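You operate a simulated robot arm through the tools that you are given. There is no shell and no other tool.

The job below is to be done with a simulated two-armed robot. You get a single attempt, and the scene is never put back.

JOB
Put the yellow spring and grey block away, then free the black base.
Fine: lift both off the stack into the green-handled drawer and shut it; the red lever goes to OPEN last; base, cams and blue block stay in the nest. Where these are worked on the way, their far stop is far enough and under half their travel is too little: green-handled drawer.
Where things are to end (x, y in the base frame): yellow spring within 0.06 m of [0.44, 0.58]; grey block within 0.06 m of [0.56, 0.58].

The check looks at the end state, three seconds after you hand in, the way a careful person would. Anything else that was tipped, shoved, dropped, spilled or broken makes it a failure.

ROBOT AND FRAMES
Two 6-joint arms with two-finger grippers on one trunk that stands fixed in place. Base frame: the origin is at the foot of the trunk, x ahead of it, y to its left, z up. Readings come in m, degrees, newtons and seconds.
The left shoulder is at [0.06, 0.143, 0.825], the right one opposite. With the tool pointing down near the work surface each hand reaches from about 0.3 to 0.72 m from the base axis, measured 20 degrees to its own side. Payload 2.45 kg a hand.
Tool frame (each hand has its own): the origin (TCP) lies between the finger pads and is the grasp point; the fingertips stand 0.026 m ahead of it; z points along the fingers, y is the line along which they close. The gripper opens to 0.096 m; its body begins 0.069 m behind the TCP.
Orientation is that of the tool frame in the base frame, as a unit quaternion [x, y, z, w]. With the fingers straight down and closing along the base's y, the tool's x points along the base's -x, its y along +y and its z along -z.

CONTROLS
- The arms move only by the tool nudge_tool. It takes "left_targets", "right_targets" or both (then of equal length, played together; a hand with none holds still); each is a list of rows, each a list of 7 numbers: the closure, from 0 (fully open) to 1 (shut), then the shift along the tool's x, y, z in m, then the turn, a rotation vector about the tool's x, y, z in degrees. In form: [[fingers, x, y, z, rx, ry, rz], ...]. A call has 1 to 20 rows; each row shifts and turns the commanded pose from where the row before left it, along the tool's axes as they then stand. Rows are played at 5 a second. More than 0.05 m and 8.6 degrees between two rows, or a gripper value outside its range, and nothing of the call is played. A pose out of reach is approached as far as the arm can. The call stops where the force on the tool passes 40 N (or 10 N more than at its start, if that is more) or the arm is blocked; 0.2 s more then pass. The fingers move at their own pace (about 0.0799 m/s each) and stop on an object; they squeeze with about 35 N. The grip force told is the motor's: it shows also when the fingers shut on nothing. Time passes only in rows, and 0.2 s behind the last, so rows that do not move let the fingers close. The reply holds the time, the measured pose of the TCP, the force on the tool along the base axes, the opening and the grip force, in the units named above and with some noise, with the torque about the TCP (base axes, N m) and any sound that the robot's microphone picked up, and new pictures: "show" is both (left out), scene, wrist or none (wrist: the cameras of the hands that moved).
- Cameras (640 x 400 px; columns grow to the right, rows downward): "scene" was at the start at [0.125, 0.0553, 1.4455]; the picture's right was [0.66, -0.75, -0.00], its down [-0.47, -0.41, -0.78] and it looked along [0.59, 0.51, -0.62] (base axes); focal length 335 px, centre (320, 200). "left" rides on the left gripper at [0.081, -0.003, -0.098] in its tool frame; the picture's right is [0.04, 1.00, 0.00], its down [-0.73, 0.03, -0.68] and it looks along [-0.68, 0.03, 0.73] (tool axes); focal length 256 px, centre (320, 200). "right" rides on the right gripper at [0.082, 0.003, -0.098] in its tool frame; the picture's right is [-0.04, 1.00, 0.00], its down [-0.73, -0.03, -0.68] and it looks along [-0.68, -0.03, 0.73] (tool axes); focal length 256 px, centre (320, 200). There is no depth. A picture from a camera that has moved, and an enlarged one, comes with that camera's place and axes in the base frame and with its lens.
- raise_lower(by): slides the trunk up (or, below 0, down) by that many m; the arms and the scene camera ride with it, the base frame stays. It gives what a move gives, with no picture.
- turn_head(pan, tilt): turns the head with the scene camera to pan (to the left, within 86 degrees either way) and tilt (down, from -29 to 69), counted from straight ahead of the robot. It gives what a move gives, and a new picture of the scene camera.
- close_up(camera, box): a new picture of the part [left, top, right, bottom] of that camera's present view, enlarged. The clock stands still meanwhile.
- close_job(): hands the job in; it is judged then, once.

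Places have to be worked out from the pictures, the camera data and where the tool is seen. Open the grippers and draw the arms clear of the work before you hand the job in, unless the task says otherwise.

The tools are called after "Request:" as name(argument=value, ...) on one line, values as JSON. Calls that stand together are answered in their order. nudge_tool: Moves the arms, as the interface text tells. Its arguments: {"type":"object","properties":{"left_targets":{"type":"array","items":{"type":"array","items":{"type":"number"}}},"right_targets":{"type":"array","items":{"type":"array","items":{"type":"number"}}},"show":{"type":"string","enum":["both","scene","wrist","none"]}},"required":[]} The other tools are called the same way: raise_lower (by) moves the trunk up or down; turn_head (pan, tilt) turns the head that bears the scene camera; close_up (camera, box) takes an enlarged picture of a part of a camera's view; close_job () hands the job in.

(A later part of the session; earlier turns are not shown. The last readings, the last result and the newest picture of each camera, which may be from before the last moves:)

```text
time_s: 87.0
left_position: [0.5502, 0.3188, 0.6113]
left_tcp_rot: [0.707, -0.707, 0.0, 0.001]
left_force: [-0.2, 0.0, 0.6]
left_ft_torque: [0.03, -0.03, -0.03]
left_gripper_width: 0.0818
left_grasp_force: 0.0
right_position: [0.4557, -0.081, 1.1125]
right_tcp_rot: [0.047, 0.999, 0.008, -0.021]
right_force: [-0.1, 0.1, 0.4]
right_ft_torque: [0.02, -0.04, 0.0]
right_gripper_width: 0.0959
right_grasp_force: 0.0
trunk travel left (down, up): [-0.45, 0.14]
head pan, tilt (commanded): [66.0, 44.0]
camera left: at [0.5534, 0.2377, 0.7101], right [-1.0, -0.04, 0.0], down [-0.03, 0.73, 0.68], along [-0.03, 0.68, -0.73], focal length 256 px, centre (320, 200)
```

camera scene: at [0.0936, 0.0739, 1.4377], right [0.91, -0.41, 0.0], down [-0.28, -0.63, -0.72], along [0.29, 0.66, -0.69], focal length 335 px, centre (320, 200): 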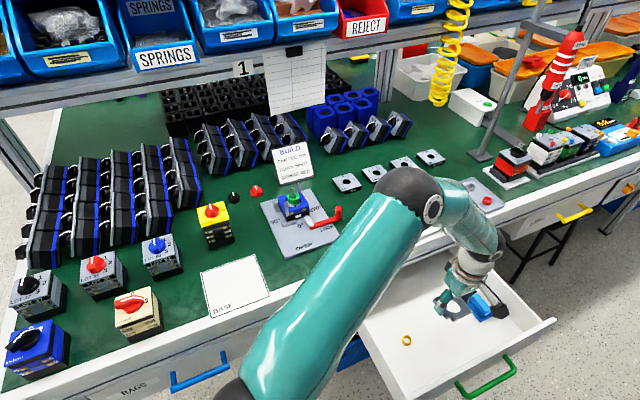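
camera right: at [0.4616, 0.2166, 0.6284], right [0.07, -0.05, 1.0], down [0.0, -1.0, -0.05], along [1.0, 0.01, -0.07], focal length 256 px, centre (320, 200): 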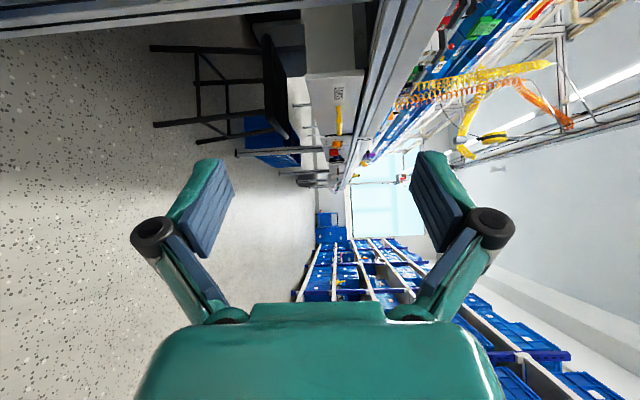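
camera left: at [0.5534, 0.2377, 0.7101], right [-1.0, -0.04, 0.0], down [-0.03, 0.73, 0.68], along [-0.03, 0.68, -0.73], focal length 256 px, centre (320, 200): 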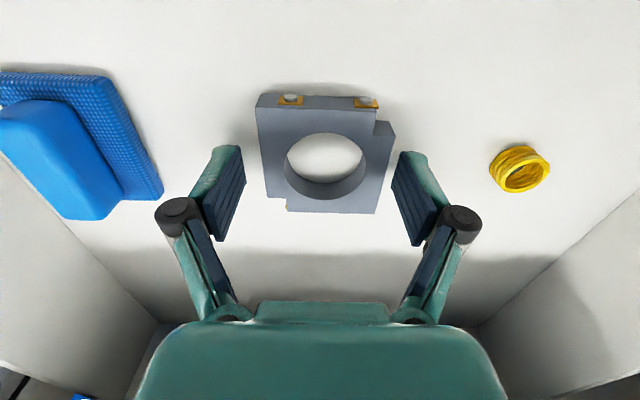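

The grey block lies flat and free at about (0.549, 0.319). I lift the hand straight out of the drawer to z≈0.95 and rotate it back +90°.

Request:
nudge_tool(left_targets=[[0.15, 0, 0, -0.015, 0, 0, 0], [0.15, 0, 0, -0.025, 0, 0, 0], [0.15, 0, 0, -0.04, 0, 0, 0], [0.15, 0, 0, -0.043, 0, 0, 0], [0.15, 0, 0, -0.043, 0, 0, 0], [0.15, 0, 0, -0.043, 0, 0, 0], [0.15, 0, 0, -0.043, 0, 0, 0], [0.15, 0, 0, -0.043, 0, 0, 0], [0.3, 0, 0, -0.043, 0, 0, 0], [0.5, 0, 0, 0, 0, 0, 0]], show="both")

Request:
nudge_tool(left_targets=[[0.65, 0, 0, 0, 0, 0, 7.5], [0.65, 0, 0, 0, 0, 0, 7.5], [0.65, 0, 0, 0, 0, 0, 7.5], [0.65, 0, 0, 0, 0, 0, 7.5], [0.65, 0, 0, 0, 0, 0, 7.5], [0.65, 0, 0, 0, 0, 0, 7.5], [0.65, 0, 0, 0, 0, 0, 7.5], [0.65, 0, 0, 0, 0, 0, 7.5], [0.65, 0, 0, 0, 0, 0, 7.5], [0.65, 0, 0, 0, 0, 0, 7.5], [0.65, 0, 0, 0, 0, 0, 7.5], [0.65, 0, 0, 0, 0, 0, 7.5], [0.65, 0, 0, 0, 0, 0, 0]], show="both")

```text
time_s: 89.2
left_position: [0.5517, 0.317, 0.9496]
left_tcp_rot: [-0.707, 0.707, -0.001, 0.0]
left_force: [-0.8, -0.3, 0.0]
left_ft_torque: [0.02, 0.01, 0.01]
left_gripper_width: 0.0479
left_grasp_force: 0.1
right_position: [0.4543, -0.0812, 1.1124]
right_tcp_rot: [0.048, 0.999, 0.008, -0.022]
right_force: [-0.7, 0.6, -0.4]
right_ft_torque: [0.02, 0.03, -0.04]
right_gripper_width: 0.0961
right_grasp_force: 0.1
trunk travel left (down, up): [-0.45, 0.14]
head pan, tilt (commanded): [66.0, 44.0]
camera scene: at [0.0943, 0.074, 1.4375], right [0.91, -0.41, 0.0], down [-0.28, -0.63, -0.72], along [0.29, 0.66, -0.7], focal length 335 px, centre (320, 200)
camera left: at [0.554, 0.2369, 1.0483], right [-1.0, -0.04, 0.0], down [-0.03, 0.73, 0.68], along [-0.03, 0.68, -0.74], focal length 256 px, centre (320, 200)
```

scene: 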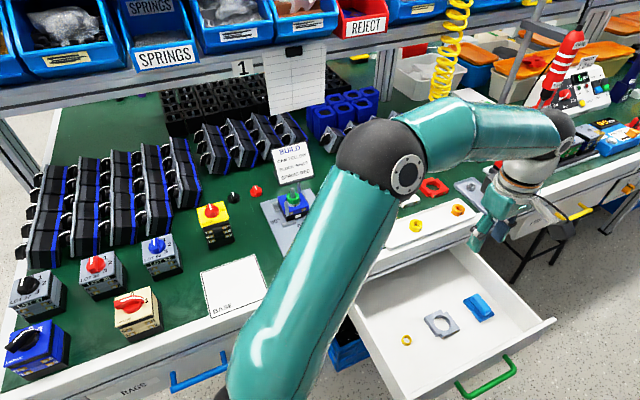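
left: 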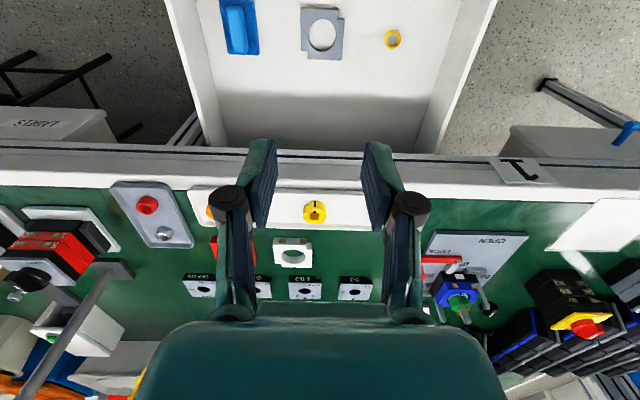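

```text
time_s: 92.0
left_position: [0.551, 0.3183, 0.9501]
left_tcp_rot: [0.001, 1.0, -0.001, 0.0]
left_force: [-0.1, 0.3, 0.9]
left_ft_torque: [-0.02, -0.04, 0.03]
left_gripper_width: 0.0336
left_grasp_force: 0.2
right_position: [0.4549, -0.0796, 1.1127]
right_tcp_rot: [0.047, 0.999, 0.009, -0.022]
right_force: [-0.2, 1.2, 0.9]
right_ft_torque: [0.01, -0.01, 0.03]
right_gripper_width: 0.0963
right_grasp_force: 0.0
trunk travel left (down, up): [-0.45, 0.14]
head pan, tilt (commanded): [66.0, 44.0]
camera scene: at [0.0939, 0.0739, 1.4376], right [0.91, -0.41, 0.0], down [-0.28, -0.63, -0.72], along [0.29, 0.66, -0.69], focal length 335 px, centre (320, 200)
camera left: at [0.4689, 0.3164, 1.0477], right [-0.04, 1.0, 0.0], down [0.73, 0.03, 0.68], along [0.68, 0.02, -0.73], focal length 256 px, centre (320, 200)
```

scene: 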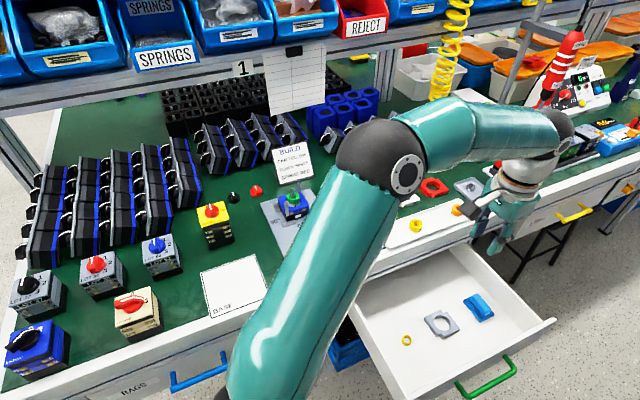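
left: 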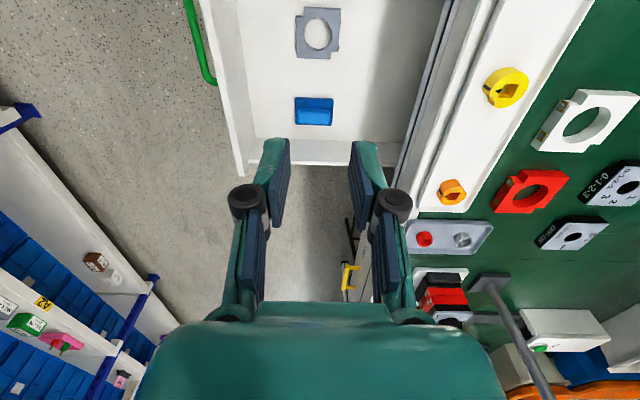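

Objects in the drawer sit well apart. I take the hand in front of the drawer by reversing the earlier path.

Request:
nudge_tool(left_targets=[[0.65, 0.002, -0.039, 0, 0, 0, 0], [0.65, 0.002, -0.039, 0, 0, 0, 0], [0.65, 0.002, -0.039, 0, 0, 0, 0], [0.65, 0.002, -0.039, 0, 0, 0, 0], [0.65, 0.002, -0.039, 0, 0, 0, 0], [0.65, 0, -0.01, 0.045, 0, 0, 0], [0.65, 0, -0.01, 0.045, 0, 0, 0], [0.65, 0, -0.01, 0.045, 0, 0, 0], [0.65, 0, -0.01, 0.045, 0, 0, 0], [0.65, 0, -0.01, 0.045, 0, 0, 0], [0.65, 0, -0.01, 0.04, 0, 0, 0], [0.65, 0, 0, 0, 0, 0, 0]], show="both")

```text
time_s: 94.6
left_position: [0.54, 0.0625, 0.6853]
left_tcp_rot: [-0.001, 1.0, 0.0, 0.001]
left_force: [0.5, -0.6, -0.3]
left_ft_torque: [0.02, -0.03, 0.01]
left_gripper_width: 0.0337
left_grasp_force: 0.0
right_position: [0.456, -0.0802, 1.1122]
right_tcp_rot: [0.047, 0.999, 0.01, -0.022]
right_force: [-0.1, -0.4, 0.5]
right_ft_torque: [0.0, -0.01, 0.04]
right_gripper_width: 0.0962
right_grasp_force: 0.0
trunk travel left (down, up): [-0.45, 0.14]
head pan, tilt (commanded): [66.0, 44.0]
camera scene: at [0.0936, 0.0739, 1.4376], right [0.91, -0.41, 0.0], down [-0.28, -0.63, -0.72], along [0.29, 0.66, -0.69], focal length 335 px, centre (320, 200)
camera left: at [0.4591, 0.0595, 0.7831], right [-0.04, 1.0, 0.0], down [0.73, 0.03, 0.68], along [0.68, 0.03, -0.73], focal length 256 px, centre (320, 200)
```

scene: 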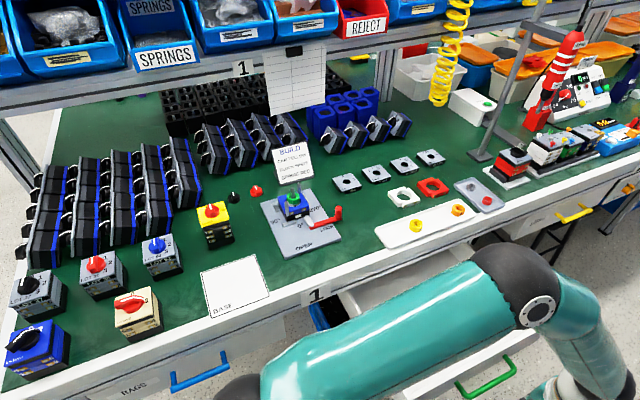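
left: 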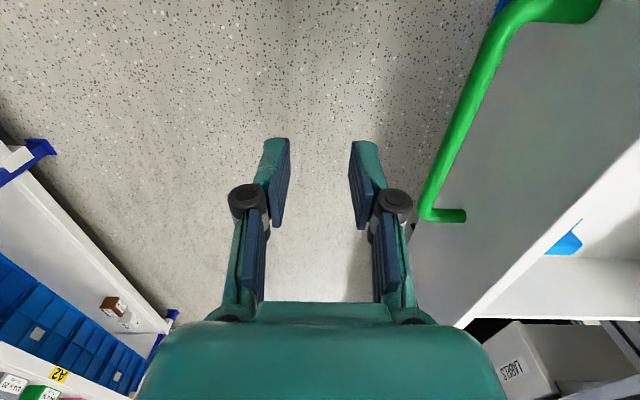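

In front of the handle, pointing down. I tilt the hand 60° toward +y, as before.

Request:
nudge_tool(left_targets=[[0.65, 0, 0, 0, -7.5, 0, 0], [0.65, 0, 0, 0, -7.5, 0, 0], [0.65, 0, 0, 0, -7.5, 0, 0], [0.65, 0, 0, 0, -7.5, 0, 0], [0.65, 0, 0, 0, -7.5, 0, 0], [0.65, 0, 0, 0, -7.5, 0, 0], [0.65, 0, 0, 0, -7.5, 0, 0], [0.65, 0, 0, 0, -7.5, 0, 0], [0.65, 0, 0, 0, 0, 0, 0]], show="both")

```text
time_s: 96.6
left_position: [0.5508, 0.0805, 0.6986]
left_tcp_rot: [-0.023, 0.87, 0.493, -0.002]
left_force: [0.1, 0.6, 0.0]
left_ft_torque: [0.02, 0.0, 0.01]
left_gripper_width: 0.0338
left_grasp_force: 0.0
right_position: [0.4557, -0.0801, 1.1134]
right_tcp_rot: [0.047, 0.999, 0.009, -0.022]
right_force: [0.8, 0.0, -0.4]
right_ft_torque: [-0.04, -0.01, 0.01]
right_gripper_width: 0.096
right_grasp_force: 0.0
trunk travel left (down, up): [-0.45, 0.14]
head pan, tilt (commanded): [66.0, 44.0]
camera scene: at [0.0941, 0.0739, 1.4399], right [0.91, -0.41, 0.0], down [-0.28, -0.63, -0.72], along [0.29, 0.66, -0.69], focal length 335 px, centre (320, 200)
camera left: at [0.4725, -0.0096, 0.7446], right [-0.08, 0.51, 0.86], down [0.75, -0.54, 0.39], along [0.66, 0.67, -0.34], focal length 256 px, centre (320, 200)
```

scene: 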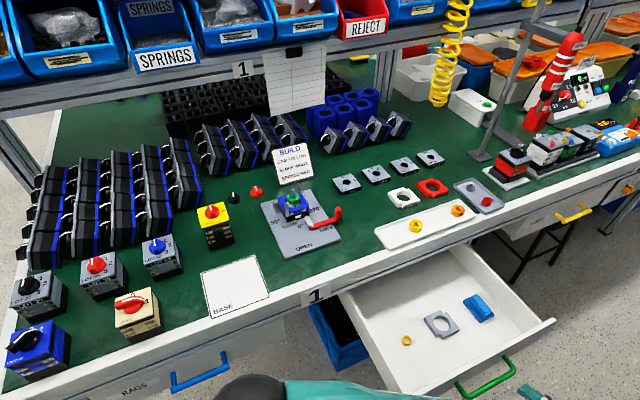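
left: 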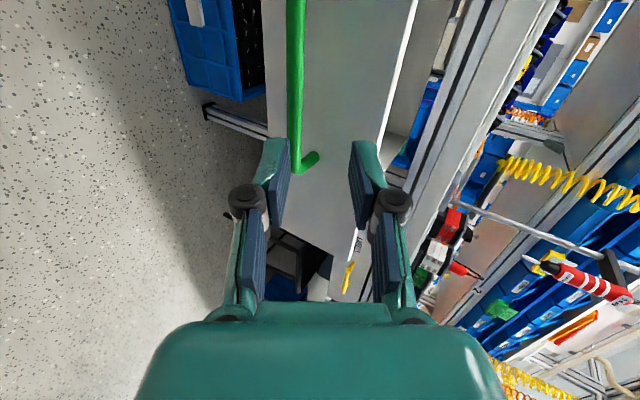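

The arm is slightly off its commanded pose here (a bit cramped near the body). I advance 3 cm along the tool, where it should relax, and check the alignment with the bar.

Request:
nudge_tool(left_targets=[[0.5, 0, 0, 0.015, 0, 0, 0], [0.5, 0, 0, 0.015, 0, 0, 0], [0.5, 0, 0, 0, 0, 0, 0], [0.5, 0, 0, 0, 0, 0, 0]], show="wrist")

```text
time_s: 97.6
left_position: [0.5404, 0.0894, 0.6704]
left_tcp_rot: [0.001, 0.866, 0.5, 0.0]
left_force: [0.0, -0.3, 0.2]
left_ft_torque: [-0.01, 0.02, 0.0]
left_gripper_width: 0.048
left_grasp_force: 0.1
right_position: [0.4546, -0.0811, 1.1119]
right_tcp_rot: [0.048, 0.999, 0.009, -0.022]
right_force: [0.9, 0.1, 0.1]
right_ft_torque: [0.02, 0.02, -0.02]
right_gripper_width: 0.096
right_grasp_force: 0.0
trunk travel left (down, up): [-0.45, 0.14]
head pan, tilt (commanded): [66.0, 44.0]
camera left: at [0.4586, 0.0028, 0.7157], right [-0.04, 0.5, 0.86], down [0.73, -0.57, 0.37], along [0.68, 0.65, -0.34], focal length 256 px, centre (320, 200)
```

left: 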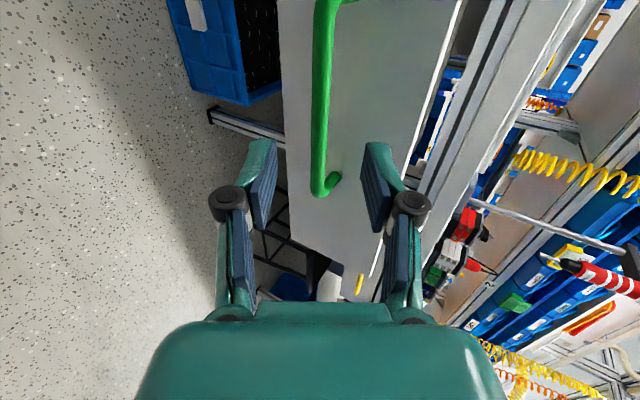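

Pose is exact again and the bar is centred. I advance onto the bar and close.

Request:
nudge_tool(left_targets=[[0.6, 0, -0.0007, 0.02, 0, 0, 0], [0.65, 0, -0.0008, 0.02, 0, 0, 0], [0.65, 0, 0, 0.014, 0, 0, 0], [0.65, 0, 0, 0.007, 0, 0, 0], [0.8, 0, 0, 0, 0, 0, 0], [1, 0, 0, 0, 0, 0, 0], [1, 0, 0, 0, 0, 0, 0], [1, 0, 0, 0, 0, 0, 0]], show="both")

```text
time_s: 99.4
left_position: [0.5413, 0.1413, 0.6392]
left_tcp_rot: [0.0, 0.866, 0.5, 0.0]
left_force: [1.4, 0.5, 7.8]
left_ft_torque: [0.07, 0.09, 0.47]
left_gripper_width: 0.011
left_grasp_force: 38.3
right_position: [0.4548, -0.0785, 1.1117]
right_tcp_rot: [0.047, 0.999, 0.009, -0.021]
right_force: [-0.6, 0.2, -0.2]
right_ft_torque: [0.01, 0.04, 0.04]
right_gripper_width: 0.0957
right_grasp_force: 0.1
trunk travel left (down, up): [-0.45, 0.14]
head pan, tilt (commanded): [66.0, 44.0]
camera scene: at [0.0934, 0.0738, 1.4377], right [0.91, -0.41, 0.0], down [-0.28, -0.63, -0.72], along [0.29, 0.66, -0.69], focal length 335 px, centre (320, 200)
camera left: at [0.4588, 0.0547, 0.6852], right [-0.04, 0.5, 0.87], down [0.73, -0.57, 0.37], along [0.68, 0.65, -0.34], focal length 256 px, centre (320, 200)
```

scene: 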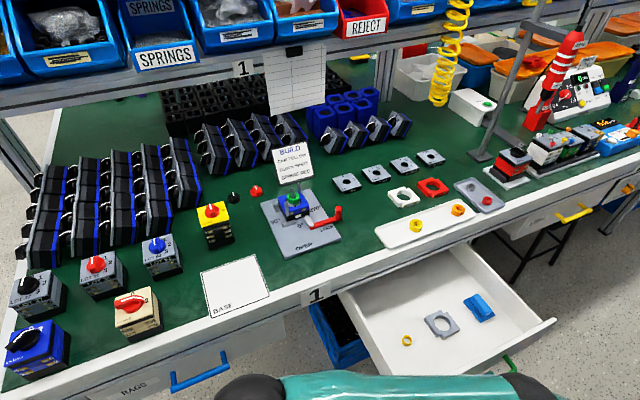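
left: 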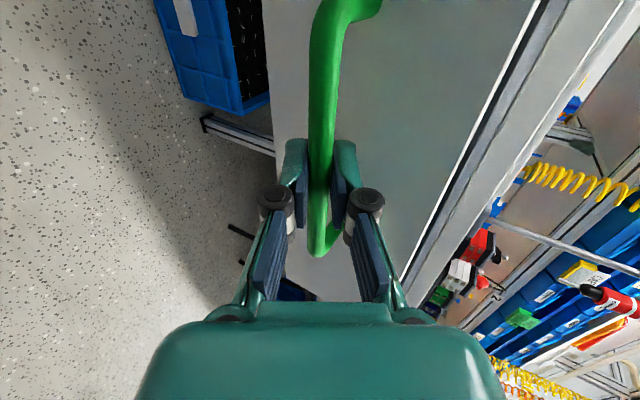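

The bar is gripped, and the drawer view confirms spring (0.44, 0.32) and block (0.55, 0.32). I push the drawer shut slowly along +y, about 14 cm first.

Request:
nudge_tool(left_targets=[[1, 0, 0.002, 0.00346, 0, 0, 0], [1, 0, 0.0035, 0.00606, 0, 0, 0], [1, 0, 0.005, 0.00866, 0, 0, 0], [1, 0, 0.005, 0.00866, 0, 0, 0], [1, 0, 0.005, 0.00866, 0, 0, 0], [1, 0, 0.005, 0.00866, 0, 0, 0], [1, 0, 0.005, 0.00866, 0, 0, 0], [1, 0, 0.005, 0.00866, 0, 0, 0], [1, 0, 0.005, 0.00866, 0, 0, 0], [1, 0, 0.005, 0.00866, 0, 0, 0], [1, 0, 0.005, 0.00866, 0, 0, 0], [1, 0, 0.005, 0.00866, 0, 0, 0], [1, 0, 0.005, 0.00866, 0, 0, 0], [1, 0, 0.005, 0.00866, 0, 0, 0], [1, 0, 0.0035, 0.00606, 0, 0, 0], [1, 0, 0.002, 0.00346, 0, 0, 0]], show="scene")

```text
time_s: 102.8
left_position: [0.5411, 0.284, 0.6386]
left_tcp_rot: [0.0, 0.866, 0.5, 0.002]
left_force: [10.2, -1.2, 19.4]
left_ft_torque: [0.13, -0.18, 0.05]
left_gripper_width: 0.0111
left_grasp_force: 38.2
right_position: [0.4551, -0.0797, 1.1126]
right_tcp_rot: [0.047, 0.999, 0.009, -0.022]
right_force: [-0.1, 0.0, -0.6]
right_ft_torque: [-0.03, 0.02, 0.0]
right_gripper_width: 0.0961
right_grasp_force: 0.0
trunk travel left (down, up): [-0.45, 0.14]
head pan, tilt (commanded): [66.0, 44.0]
camera scene: at [0.0931, 0.073, 1.4378], right [0.91, -0.41, 0.0], down [-0.28, -0.63, -0.72], along [0.29, 0.66, -0.69], focal length 335 px, centre (320, 200)
```

scene: 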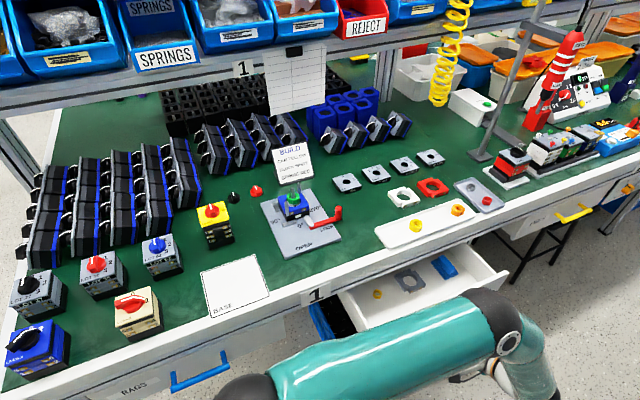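

Halfway; there's ~19 N vertical preload, so I relieve it (+1.5 mm up, +1 mm x) and continue the slow push.

Request:
nudge_tool(left_targets=[[1, -0.001, 0.0013, -0.00075, 0, 0, 0], [1, 0, 0.002, 0.00346, 0, 0, 0], [1, 0, 0.0035, 0.00606, 0, 0, 0], [1, 0, 0.005, 0.00866, 0, 0, 0], [1, 0, 0.005, 0.00866, 0, 0, 0], [1, 0, 0.005, 0.00866, 0, 0, 0], [1, 0, 0.005, 0.00866, 0, 0, 0], [1, 0, 0.005, 0.00866, 0, 0, 0], [1, 0, 0.005, 0.00866, 0, 0, 0], [1, 0, 0.005, 0.00866, 0, 0, 0], [1, 0, 0.005, 0.00866, 0, 0, 0], [1, 0, 0.0035, 0.00606, 0, 0, 0], [1, 0, 0.002, 0.00346, 0, 0, 0]], show="scene")

```text
time_s: 105.6
left_position: [0.5403, 0.3893, 0.6384]
left_tcp_rot: [0.0, 0.867, 0.498, 0.0]
left_force: [-10.3, 0.3, 2.3]
left_ft_torque: [0.02, -0.4, -0.11]
left_gripper_width: 0.0109
left_grasp_force: 37.8
right_position: [0.455, -0.0801, 1.1131]
right_tcp_rot: [0.048, 0.999, 0.009, -0.021]
right_force: [0.0, 0.3, -0.9]
right_ft_torque: [0.03, 0.01, -0.01]
right_gripper_width: 0.096
right_grasp_force: 0.0
trunk travel left (down, up): [-0.45, 0.14]
head pan, tilt (commanded): [66.0, 44.0]
camera scene: at [0.0925, 0.0738, 1.4377], right [0.91, -0.41, 0.0], down [-0.28, -0.63, -0.72], along [0.29, 0.66, -0.69], focal length 335 px, centre (320, 200)
```

scene: 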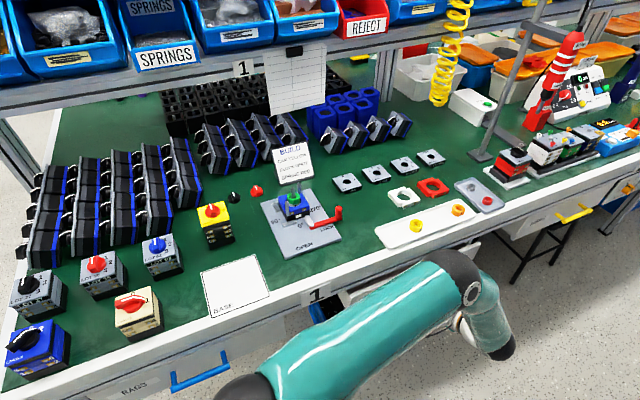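

About 2 cm left. I finish with 3–4 mm steps until the closing stop is felt.

Request:
nudge_tool(left_targets=[[1, 0, 0.002, 0.00346, 0, 0, 0], [1, 0, 0.002, 0.00346, 0, 0, 0], [1, 0, 0.002, 0.00346, 0, 0, 0], [1, 0, 0.002, 0.00346, 0, 0, 0], [1, 0, 0.0015, 0.0026, 0, 0, 0], [1, 0, 0, 0, 0, 0, 0]], show="scene")

```text
time_s: 107.0
left_position: [0.5419, 0.4067, 0.6391]
left_tcp_rot: [-0.001, 0.866, 0.5, 0.001]
left_force: [-13.7, 0.4, 6.2]
left_ft_torque: [0.08, 0.02, 0.27]
left_gripper_width: 0.0112
left_grasp_force: 37.9
right_position: [0.4534, -0.0806, 1.1119]
right_tcp_rot: [0.047, 0.999, 0.009, -0.022]
right_force: [0.4, 0.4, -1.1]
right_ft_torque: [0.01, -0.01, 0.0]
right_gripper_width: 0.0962
right_grasp_force: 0.1
trunk travel left (down, up): [-0.45, 0.14]
head pan, tilt (commanded): [66.0, 44.0]
camera scene: at [0.092, 0.0736, 1.4378], right [0.91, -0.41, 0.0], down [-0.28, -0.63, -0.72], along [0.29, 0.66, -0.69], focal length 335 px, centre (320, 200)
```

scene: 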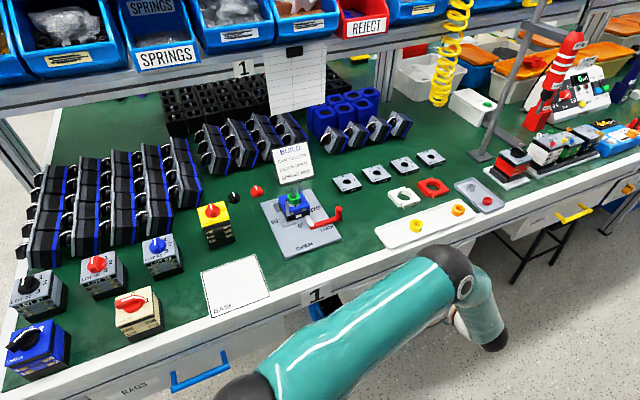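

No stop felt yet at y≈0.407. Continue with 2 mm steps until the force rises.

Request:
nudge_tool(left_targets=[[1, 0.0005, 0.001, 0.00173, 0, 0, 0], [1, 0.0005, 0.001, 0.00173, 0, 0, 0], [1, 0, 0.001, 0.00173, 0, 0, 0], [1, 0, 0.001, 0.00173, 0, 0, 0], [1, 0, 0, 0, 0, 0, 0]], show="wrist")

```text
time_s: 108.2
left_position: [0.5406, 0.41, 0.6383]
left_tcp_rot: [0.002, 0.866, 0.499, 0.002]
left_force: [-8.8, -29.6, 5.6]
left_ft_torque: [-0.07, -0.3, 0.15]
left_gripper_width: 0.0114
left_grasp_force: 38.2
right_position: [0.4546, -0.0822, 1.1126]
right_tcp_rot: [0.048, 0.999, 0.01, -0.022]
right_force: [-1.1, -0.7, -0.5]
right_ft_torque: [-0.05, 0.01, 0.0]
right_gripper_width: 0.0957
right_grasp_force: 0.0
trunk travel left (down, up): [-0.45, 0.14]
head pan, tilt (commanded): [66.0, 44.0]
camera left: at [0.4586, 0.3244, 0.6852], right [-0.04, 0.5, 0.86], down [0.73, -0.58, 0.37], along [0.68, 0.65, -0.34], focal length 256 px, centre (320, 200)
```

left: 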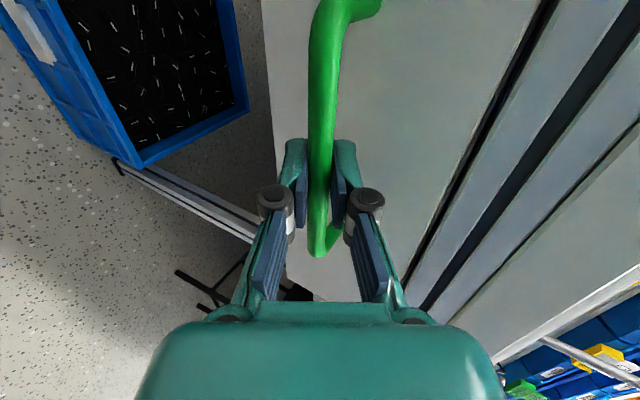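

The stop is reached (−30 N in y at y≈0.410, same as before opening). I relieve the push by 4 mm, open, and back off from the bar.

Request:
nudge_tool(left_targets=[[1, 0, -0.002, -0.00346, 0, 0, 0], [0.8, 0, 0, 0, 0, 0, 0], [0.65, 0, 0, 0, 0, 0, 0], [0.6, 0, 0, 0, 0, 0, 0], [0.6, 0, 0, -0.015, 0, 0, 0], [0.6, 0, 0, -0.025, 0, 0, 0], [0.6, 0, 0, -0.03, 0, 0, 0], [0.6, 0, 0, -0.03, 0, 0, 0], [0.6, 0, 0, 0, 0, 0, 0]], show="both")

```text
time_s: 110.2
left_position: [0.5402, 0.3222, 0.6878]
left_tcp_rot: [0.001, 0.867, 0.499, 0.0]
left_force: [-0.3, -0.7, 0.2]
left_ft_torque: [-0.05, 0.02, 0.01]
left_gripper_width: 0.0384
left_grasp_force: 0.0
right_position: [0.4545, -0.0804, 1.1119]
right_tcp_rot: [0.047, 0.999, 0.009, -0.021]
right_force: [-0.6, 0.3, 0.7]
right_ft_torque: [0.03, 0.01, 0.0]
right_gripper_width: 0.0961
right_grasp_force: 0.1
trunk travel left (down, up): [-0.45, 0.14]
head pan, tilt (commanded): [66.0, 44.0]
camera scene: at [0.0941, 0.074, 1.4376], right [0.91, -0.41, 0.0], down [-0.28, -0.63, -0.72], along [0.29, 0.66, -0.69], focal length 335 px, centre (320, 200)
camera left: at [0.4587, 0.2364, 0.735], right [-0.04, 0.5, 0.86], down [0.73, -0.57, 0.37], along [0.68, 0.65, -0.34], focal length 256 px, centre (320, 200)
```

scene: 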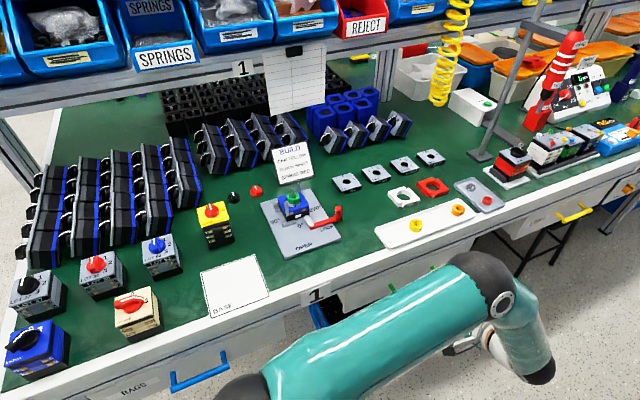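
left: 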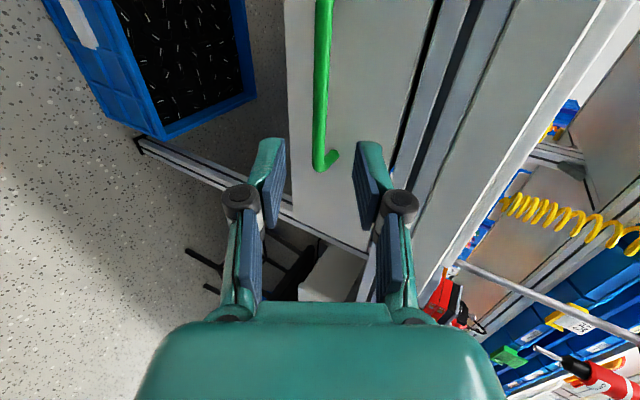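

The drawer is shut with the bar at its original place. I back off a little more and turn the hand to pointing down, then rise.

Request:
nudge_tool(left_targets=[[0.5, 0, 0, -0.02, 0, 0, 0], [0.5, 0, 0, -0.02, 0, 0, 0], [0.5, 0, 0, 0, 7.5, 0, 0], [0.5, 0, 0, 0, 7.5, 0, 0], [0.5, 0, 0, 0, 7.5, 0, 0], [0.5, 0, 0, 0, 7.5, 0, 0], [0.5, 0, 0, 0, 7.5, 0, 0], [0.5, 0, 0, 0, 7.5, 0, 0], [0.5, 0, 0, 0, 7.5, 0, 0], [0.5, 0, 0, 0, 7.5, 0, 0], [0.5, 0, 0, -0.04, 0, 0, 0], [0.5, 0, 0, -0.04, 0, 0, 0], [0.5, 0, 0, -0.04, 0, 0, 0], [0.5, 0, 0, -0.04, 0, 0, 0], [0.5, 0, 0, -0.04, 0, 0, 0], [0.5, 0, 0, -0.04, 0, 0, 0], [0.5, 0, 0, 0, 0, 0, 0]], show="both")

```text
time_s: 113.8
left_position: [0.5403, 0.2865, 0.9489]
left_tcp_rot: [0.0, 1.0, -0.001, 0.0]
left_force: [0.8, -1.0, -0.3]
left_ft_torque: [0.02, 0.0, 0.02]
left_gripper_width: 0.0479
left_grasp_force: 0.0
right_position: [0.4559, -0.0806, 1.1115]
right_tcp_rot: [0.048, 0.999, 0.009, -0.021]
right_force: [0.4, -0.1, -0.6]
right_ft_torque: [0.02, 0.03, -0.01]
right_gripper_width: 0.0961
right_grasp_force: 0.0
trunk travel left (down, up): [-0.45, 0.14]
head pan, tilt (commanded): [66.0, 44.0]
camera scene: at [0.0942, 0.074, 1.4376], right [0.91, -0.41, 0.0], down [-0.28, -0.63, -0.72], along [0.29, 0.66, -0.69], focal length 335 px, centre (320, 200)
camera left: at [0.4582, 0.2847, 1.0472], right [-0.04, 1.0, 0.0], down [0.73, 0.03, 0.68], along [0.68, 0.03, -0.73], focal length 256 px, centre (320, 200)
```

scene: 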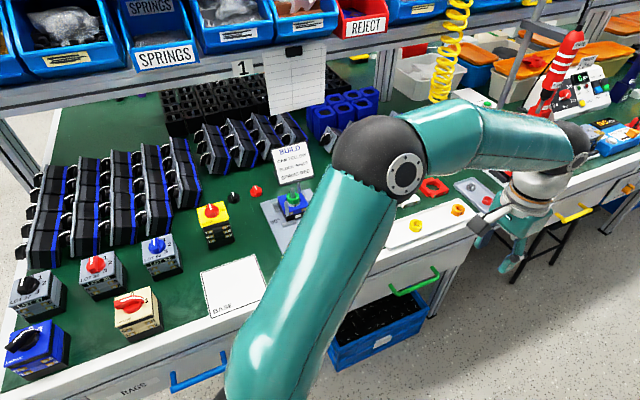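
left: 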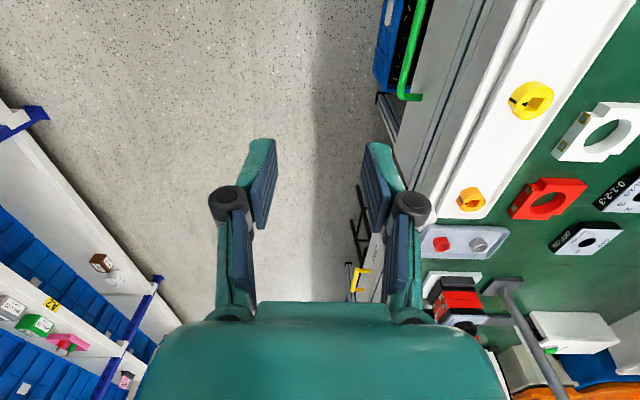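

Drawer confirmed shut. Now I carry the left hand over to above the lever's knob at about (0.378, 0.600).

Request:
nudge_tool(left_targets=[[0.5, 0.02025, 0.0392, 0, 0, 0, 0], [0.5, 0.02025, 0.0392, 0, 0, 0, 0], [0.5, 0.02025, 0.0392, 0, 0, 0, 0], [0.5, 0.02025, 0.0392, 0, 0, 0, 0], [0.5, 0.02025, 0.0392, 0, 0, 0, 0], [0.5, 0.02025, 0.0392, 0, 0, 0, 0], [0.5, 0.02025, 0.0392, 0, 0, 0, 0], [0.5, 0.02025, 0.0392, 0, 0, 0, 0], [0.5, 0, 0, 0, 0, 0, 0]], show="both")

Request:
close_up(camera="left", box=[200, 0, 440, 200])

Request:
close_up(camera="scene", box=[262, 170, 366, 258])

```text
time_s: 115.8
left_position: [0.3793, 0.6034, 0.9462]
left_tcp_rot: [-0.001, 1.0, -0.001, 0.001]
left_force: [0.5, 0.5, -0.3]
left_ft_torque: [0.0, 0.05, -0.01]
left_gripper_width: 0.0479
left_grasp_force: 0.0
right_position: [0.4537, -0.0812, 1.1126]
right_tcp_rot: [0.047, 0.999, 0.008, -0.021]
right_force: [0.1, -1.3, 0.1]
right_ft_torque: [-0.01, -0.01, 0.01]
right_gripper_width: 0.096
right_grasp_force: 0.0
trunk travel left (down, up): [-0.45, 0.14]
head pan, tilt (commanded): [66.0, 44.0]
camera scene: at [0.0938, 0.0736, 1.4376], right [0.91, -0.41, 0.0], down [-0.28, -0.63, -0.72], along [0.29, 0.66, -0.69], focal length 335 px, centre (320, 200)
camera left: at [0.2963, 0.5992, 1.0451], right [-0.04, 1.0, 0.0], down [0.73, 0.03, 0.68], along [0.68, 0.03, -0.73], focal length 256 px, centre (320, 200)
```

scene: 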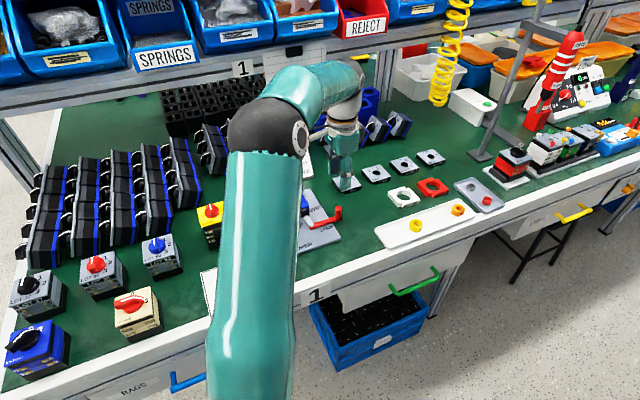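
left: 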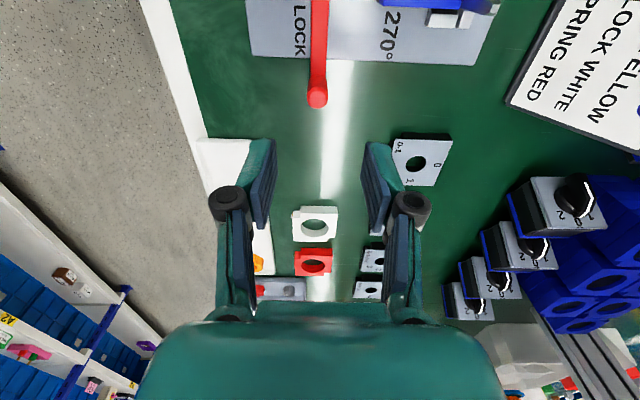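

```text
2.00 times, centred on (320, 100) of left
camera zoom: at [0.2963, 0.5992, 1.0451], right [-0.04, 1.0, 0.0], down [0.73, 0.03, 0.68], along [0.68, 0.03, -0.73], focal length 512 px, centre (320, 400)
```

zoom: 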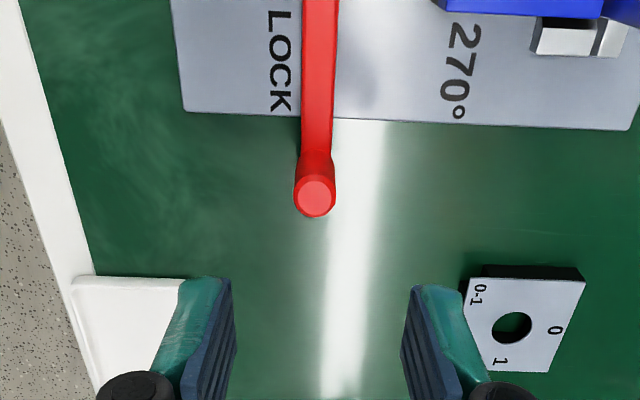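

```text
4.55 times, centred on (314, 214) of scene
camera zoom: at [0.0938, 0.0736, 1.4376], right [0.91, -0.41, 0.0], down [-0.28, -0.63, -0.72], along [0.29, 0.66, -0.69], focal length 1524 px, centre (347, 136)
```

zoom: 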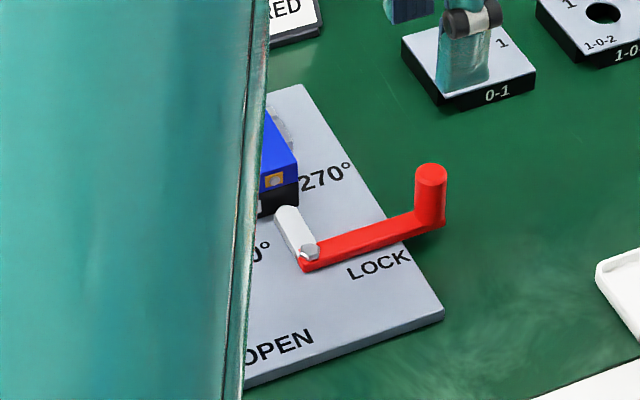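

Knob confirmed at (0.378, 0.6005), top z≈0.834. I correct by (−1, −3 mm) and descend to z≈0.872, just above the knob, to check.

Request:
nudge_tool(left_targets=[[0.5, 0.001, -0.0028, 0.025, 0, 0, 0], [0.5, 0, 0, 0.025, 0, 0, 0], [0.5, 0, 0, 0.024, 0, 0, 0], [0.5, 0, 0, 0, 0, 0, 0]], show="none")

Request:
close_up(camera="left", box=[220, 40, 420, 220])

Request:
close_up(camera="scene", box=[290, 170, 370, 230])

```text
time_s: 116.8
left_position: [0.3774, 0.6008, 0.8738]
left_tcp_rot: [0.001, 1.0, -0.001, 0.001]
left_force: [-0.3, 1.0, 1.1]
left_ft_torque: [0.02, 0.02, -0.03]
left_gripper_width: 0.0482
left_grasp_force: 0.1
right_position: [0.4543, -0.0805, 1.1129]
right_tcp_rot: [0.047, 0.999, 0.008, -0.021]
right_force: [-0.1, 0.4, 0.8]
right_ft_torque: [0.0, 0.01, -0.01]
right_gripper_width: 0.0962
right_grasp_force: 0.0
trunk travel left (down, up): [-0.45, 0.14]
head pan, tilt (commanded): [66.0, 44.0]
```

```text
2.22 times, centred on (320, 130) of left
camera zoom: at [0.2962, 0.5975, 0.9719], right [-0.04, 1.0, 0.0], down [0.73, 0.03, 0.68], along [0.68, 0.03, -0.73], focal length 569 px, centre (320, 356)
```

zoom: 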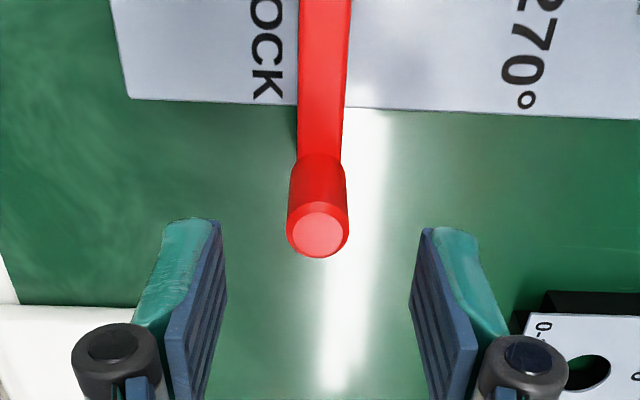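

```text
6.67 times, centred on (330, 200) of scene
camera zoom: at [0.0935, 0.0738, 1.4377], right [0.91, -0.41, 0.0], down [-0.28, -0.63, -0.72], along [0.29, 0.66, -0.69], focal length 2236 px, centre (253, 200)
```

zoom: 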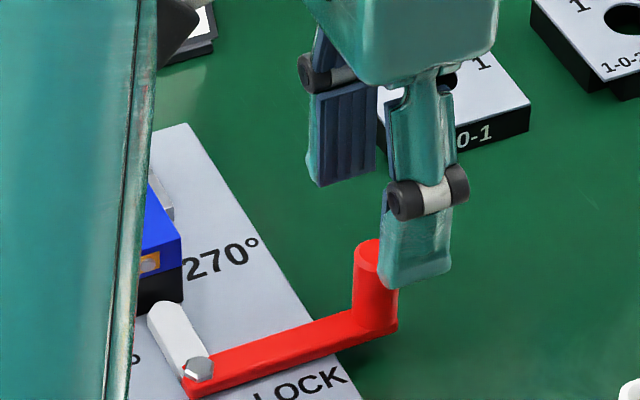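

Knob is centred between the fingers. I descend to z≈0.836 (tips ~25 mm down the knob, above the arm) and close on it.

Request:
nudge_tool(left_targets=[[0.5, 0, 0, 0.01, 0, 0, 0], [0.5, 0, 0, 0.01, 0, 0, 0], [0.5, 0, 0, 0.01, 0, 0, 0], [0.5, 0, 0, 0.007, 0, 0, 0], [0.6, 0, 0, 0, 0, 0, 0], [0.75, 0, 0, 0, 0, 0, 0], [0.9, 0, 0, 0, 0, 0, 0], [0.95, 0, 0, 0, 0, 0, 0], [0.95, 0, 0, 0, 0, 0, 0]], show="none")

Request:
close_up(camera="left", box=[220, 40, 420, 220])

Request:
close_up(camera="scene", box=[270, 170, 374, 248])

```text
time_s: 118.8
left_position: [0.3778, 0.5993, 0.8369]
left_tcp_rot: [0.0, 1.0, -0.001, -0.001]
left_force: [-0.2, -0.1, -1.9]
left_ft_torque: [0.0, -0.06, 0.02]
left_gripper_width: 0.0172
left_grasp_force: 42.5
right_position: [0.4542, -0.0804, 1.113]
right_tcp_rot: [0.048, 0.999, 0.009, -0.021]
right_force: [0.7, -0.1, 0.7]
right_ft_torque: [-0.03, 0.0, 0.02]
right_gripper_width: 0.096
right_grasp_force: 0.0
trunk travel left (down, up): [-0.45, 0.14]
head pan, tilt (commanded): [66.0, 44.0]
```

```text
2.22 times, centred on (320, 130) of left
camera zoom: at [0.296, 0.5966, 0.9349], right [-0.04, 1.0, 0.0], down [0.73, 0.03, 0.68], along [0.68, 0.03, -0.73], focal length 569 px, centre (320, 356)
```

zoom: 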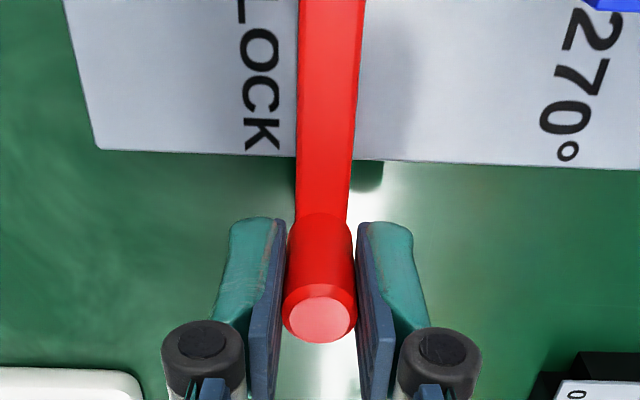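

```text
5.13 times, centred on (322, 209) of scene
camera zoom: at [0.0937, 0.0741, 1.4376], right [0.91, -0.41, 0.0], down [-0.28, -0.63, -0.72], along [0.29, 0.66, -0.69], focal length 1720 px, centre (310, 154)
```

zoom: 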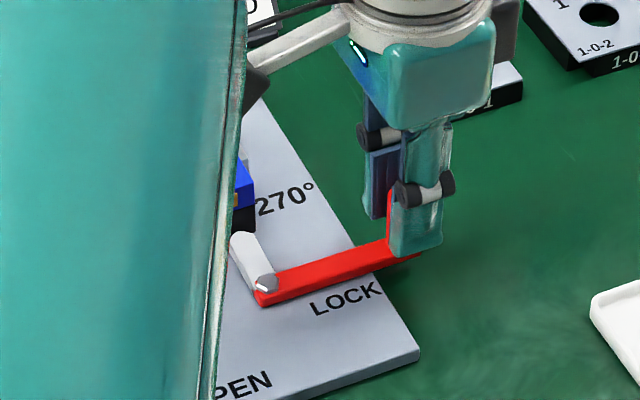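

Knob held (17.2 mm). I swing it clockwise about the pivot (radius ≈0.073 m), turning the hand with it: first 18° to feel the resistance.

Request:
nudge_tool(left_targets=[[0.95, 0.0004, -0.00763, 0, 0, 0, 6], [0.95, 0.0004, -0.00763, 0, 0, 0, 6], [0.95, 0.0004, -0.00763, 0, 0, 0, 6], [0.95, 0, 0, 0, 0, 0, 0]], show="none")

Request:
close_up(camera="scene", box=[270, 170, 374, 248])

```text
time_s: 119.8
left_position: [0.3742, 0.5777, 0.8367]
left_tcp_rot: [0.158, 0.987, -0.001, -0.001]
left_force: [-4.9, 1.5, -1.4]
left_ft_torque: [0.12, 0.42, 0.09]
left_gripper_width: 0.0172
left_grasp_force: 43.2
right_position: [0.4545, -0.081, 1.1136]
right_tcp_rot: [0.047, 0.999, 0.008, -0.022]
right_force: [0.4, -0.1, 0.4]
right_ft_torque: [-0.03, 0.01, 0.0]
right_gripper_width: 0.096
right_grasp_force: 0.1
trunk travel left (down, up): [-0.45, 0.14]
head pan, tilt (commanded): [66.0, 44.0]
```

```text
5.13 times, centred on (322, 209) of scene
camera zoom: at [0.0932, 0.0742, 1.4376], right [0.91, -0.41, 0.0], down [-0.28, -0.63, -0.72], along [0.29, 0.66, -0.69], focal length 1720 px, centre (310, 154)
```

zoom: 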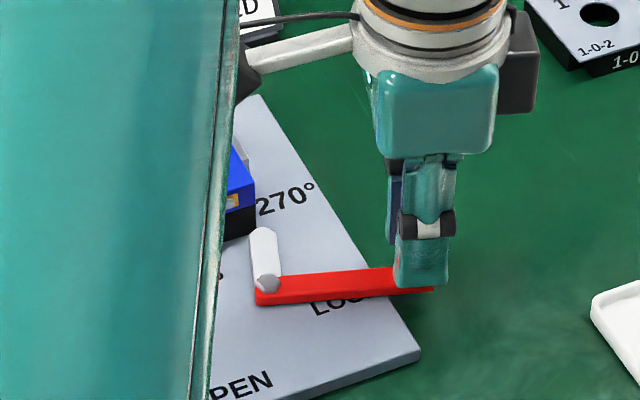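

The lever turns freely. I continue 36° more.

Request:
nudge_tool(left_targets=[[0.95, 0.0004, -0.00763, 0, 0, 0, 6], [0.95, 0.0004, -0.00763, 0, 0, 0, 6], [0.95, 0.0004, -0.00763, 0, 0, 0, 6], [0.95, 0.0004, -0.00763, 0, 0, 0, 6], [0.95, 0.0004, -0.00763, 0, 0, 0, 6], [0.95, 0.0004, -0.00763, 0, 0, 0, 6], [0.95, 0, 0, 0, 0, 0, 0]], show="none")

Request:
close_up(camera="scene", box=[250, 160, 380, 258])

```text
time_s: 121.4
left_position: [0.348, 0.5415, 0.8354]
left_tcp_rot: [0.455, 0.891, 0.0, 0.001]
left_force: [1.1, 3.2, -7.2]
left_ft_torque: [0.02, -0.14, -0.19]
left_gripper_width: 0.0172
left_grasp_force: 42.8
right_position: [0.455, -0.0798, 1.1119]
right_tcp_rot: [0.046, 0.999, 0.008, -0.021]
right_force: [0.1, -0.1, 0.7]
right_ft_torque: [0.0, 0.02, 0.01]
right_gripper_width: 0.0959
right_grasp_force: 0.0
trunk travel left (down, up): [-0.45, 0.14]
head pan, tilt (commanded): [66.0, 44.0]
```

```text
4.08 times, centred on (315, 209) of scene
camera zoom: at [0.0943, 0.0749, 1.4375], right [0.91, -0.41, 0.0], down [-0.28, -0.64, -0.72], along [0.29, 0.66, -0.7], focal length 1369 px, centre (340, 163)
```

zoom: 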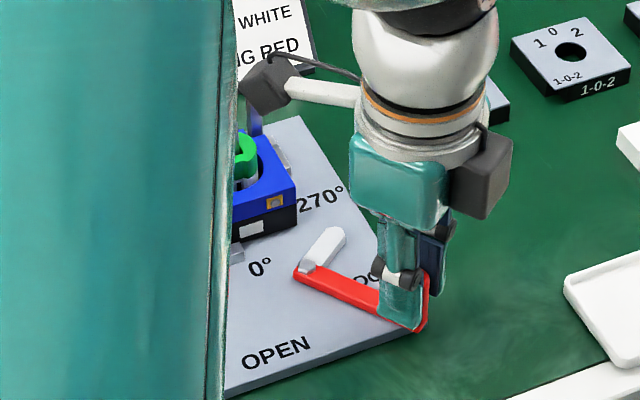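

54° done, low forces. I continue another 36° to point the lever toward −y.

Request:
nudge_tool(left_targets=[[0.95, 0.0004, -0.00763, 0, 0, 0, 6], [0.95, 0.0004, -0.00763, 0, 0, 0, 6], [0.95, 0.0004, -0.00763, 0, 0, 0, 6], [0.95, 0.0004, -0.00763, 0, 0, 0, 6], [0.95, 0.0004, -0.00763, 0, 0, 0, 6], [0.95, 0, 0, 0, 0, 0, 0]], show="none")

Request:
close_up(camera="scene", box=[250, 160, 380, 258])

```text
time_s: 122.8
left_position: [0.3127, 0.5269, 0.8369]
left_tcp_rot: [0.67, 0.743, -0.002, 0.001]
left_force: [0.6, -3.5, -23.1]
left_ft_torque: [0.07, -0.05, -0.13]
left_gripper_width: 0.0175
left_grasp_force: 43.2
right_position: [0.4567, -0.0795, 1.1122]
right_tcp_rot: [0.046, 0.999, 0.008, -0.022]
right_force: [0.2, 1.1, 0.5]
right_ft_torque: [-0.01, 0.01, 0.0]
right_gripper_width: 0.0959
right_grasp_force: 0.1
trunk travel left (down, up): [-0.45, 0.14]
head pan, tilt (commanded): [66.0, 44.0]
```

```text
4.08 times, centred on (315, 209) of scene
camera zoom: at [0.095, 0.0754, 1.4373], right [0.91, -0.41, 0.0], down [-0.28, -0.64, -0.72], along [0.29, 0.66, -0.7], focal length 1369 px, centre (340, 163)
```

zoom: 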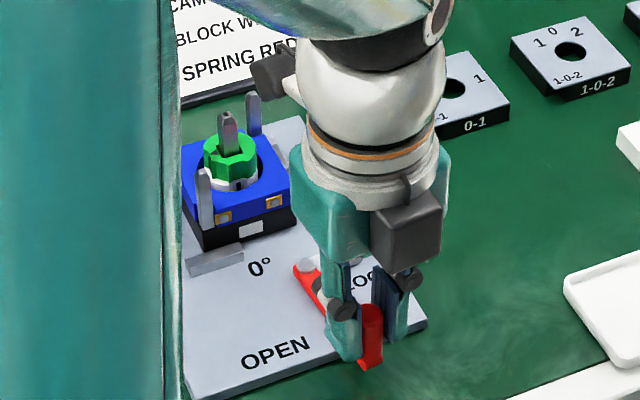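

Lever is at ~84°. There is a −23 N vertical preload, so I lower the commanded height 2 mm and continue 6°+6°, watching for a stop.

Request:
nudge_tool(left_targets=[[0.95, 0, 0, 0.0015, 0, 0, 0], [0.95, 0.0004, -0.00763, 0.0005, 0, 0, 6], [0.95, 0.0002, -0.0038, 0, 0, 0, 3], [0.95, 0, 0, 0, 0, 0, 0]], show="none")

Request:
close_up(camera="scene", box=[250, 160, 380, 258])

```text
time_s: 123.8
left_position: [0.3056, 0.5262, 0.8373]
left_tcp_rot: [0.726, 0.688, 0.003, 0.001]
left_force: [16.8, -6.2, 1.2]
left_ft_torque: [-1.09, -0.5, -0.09]
left_gripper_width: 0.0173
left_grasp_force: 42.6
right_position: [0.457, -0.0807, 1.1105]
right_tcp_rot: [0.048, 0.999, 0.009, -0.022]
right_force: [0.0, 0.2, 0.7]
right_ft_torque: [0.0, -0.03, -0.03]
right_gripper_width: 0.0958
right_grasp_force: 0.1
trunk travel left (down, up): [-0.45, 0.14]
head pan, tilt (commanded): [66.0, 44.0]
```

```text
4.08 times, centred on (315, 209) of scene
camera zoom: at [0.096, 0.0734, 1.4377], right [0.91, -0.41, 0.0], down [-0.28, -0.63, -0.72], along [0.29, 0.66, -0.69], focal length 1369 px, centre (340, 163)
```

zoom: 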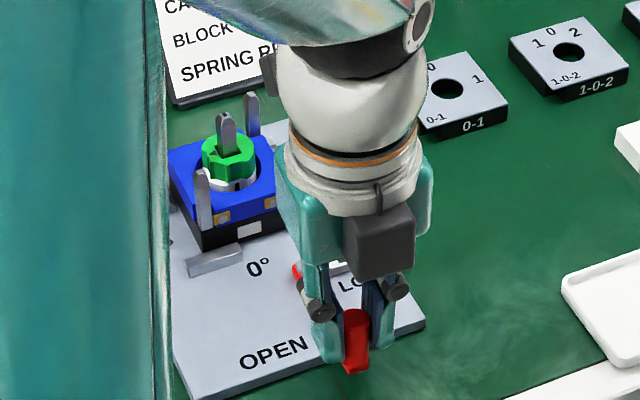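

At x≈0.3056 (≈90°) a +17 N resistance shows up. I push 3° more to test whether this is the stop.

Request:
nudge_tool(left_targets=[[0.95, 0.0002, -0.0038, 0, 0, 0, 2], [0.95, 0, 0, 0, 0, 0, 0]], show="none")

Request:
close_up(camera="scene", box=[250, 160, 380, 258])

```text
time_s: 124.4
left_position: [0.3036, 0.527, 0.8366]
left_tcp_rot: [0.737, 0.675, 0.005, 0.001]
left_force: [36.9, -2.2, 10.3]
left_ft_torque: [-1.01, -0.8, 0.0]
left_gripper_width: 0.0173
left_grasp_force: 42.9
right_position: [0.458, -0.0821, 1.1109]
right_tcp_rot: [0.048, 0.999, 0.009, -0.023]
right_force: [0.0, 0.4, -0.7]
right_ft_torque: [0.0, 0.03, 0.01]
right_gripper_width: 0.0959
right_grasp_force: 0.1
trunk travel left (down, up): [-0.45, 0.14]
head pan, tilt (commanded): [66.0, 44.0]
```

```text
4.08 times, centred on (315, 209) of scene
camera zoom: at [0.0983, 0.0729, 1.4375], right [0.91, -0.41, 0.0], down [-0.29, -0.63, -0.72], along [0.29, 0.66, -0.7], focal length 1369 px, centre (340, 163)
```

zoom: 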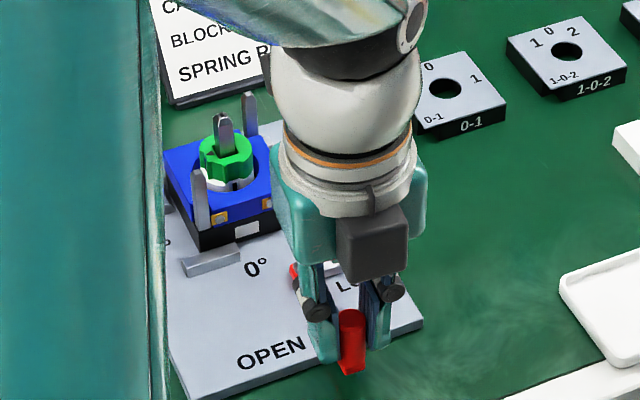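

Force climbs to 37 N without real motion, so this is the OPEN stop (lever pointing to −y). I relieve the load and then release the knob.

Request:
nudge_tool(left_targets=[[0.95, 0, 0.0022, 0, 0, 0, -1.5], [0.95, 0, 0.0022, 0, 0, 0, -1.5], [0.95, 0, 0, 0, 0, 0, 0]], show="none")

```text
time_s: 125.2
left_position: [0.305, 0.5274, 0.8366]
left_tcp_rot: [0.719, 0.695, 0.003, 0.0]
left_force: [22.2, -0.9, 17.3]
left_ft_torque: [0.3, -0.56, -0.03]
left_gripper_width: 0.0172
left_grasp_force: 42.5
right_position: [0.4561, -0.0812, 1.1111]
right_tcp_rot: [0.048, 0.999, 0.008, -0.022]
right_force: [-0.4, 0.6, -0.3]
right_ft_torque: [0.04, -0.01, -0.01]
right_gripper_width: 0.0961
right_grasp_force: 0.0
trunk travel left (down, up): [-0.45, 0.14]
head pan, tilt (commanded): [66.0, 44.0]
```

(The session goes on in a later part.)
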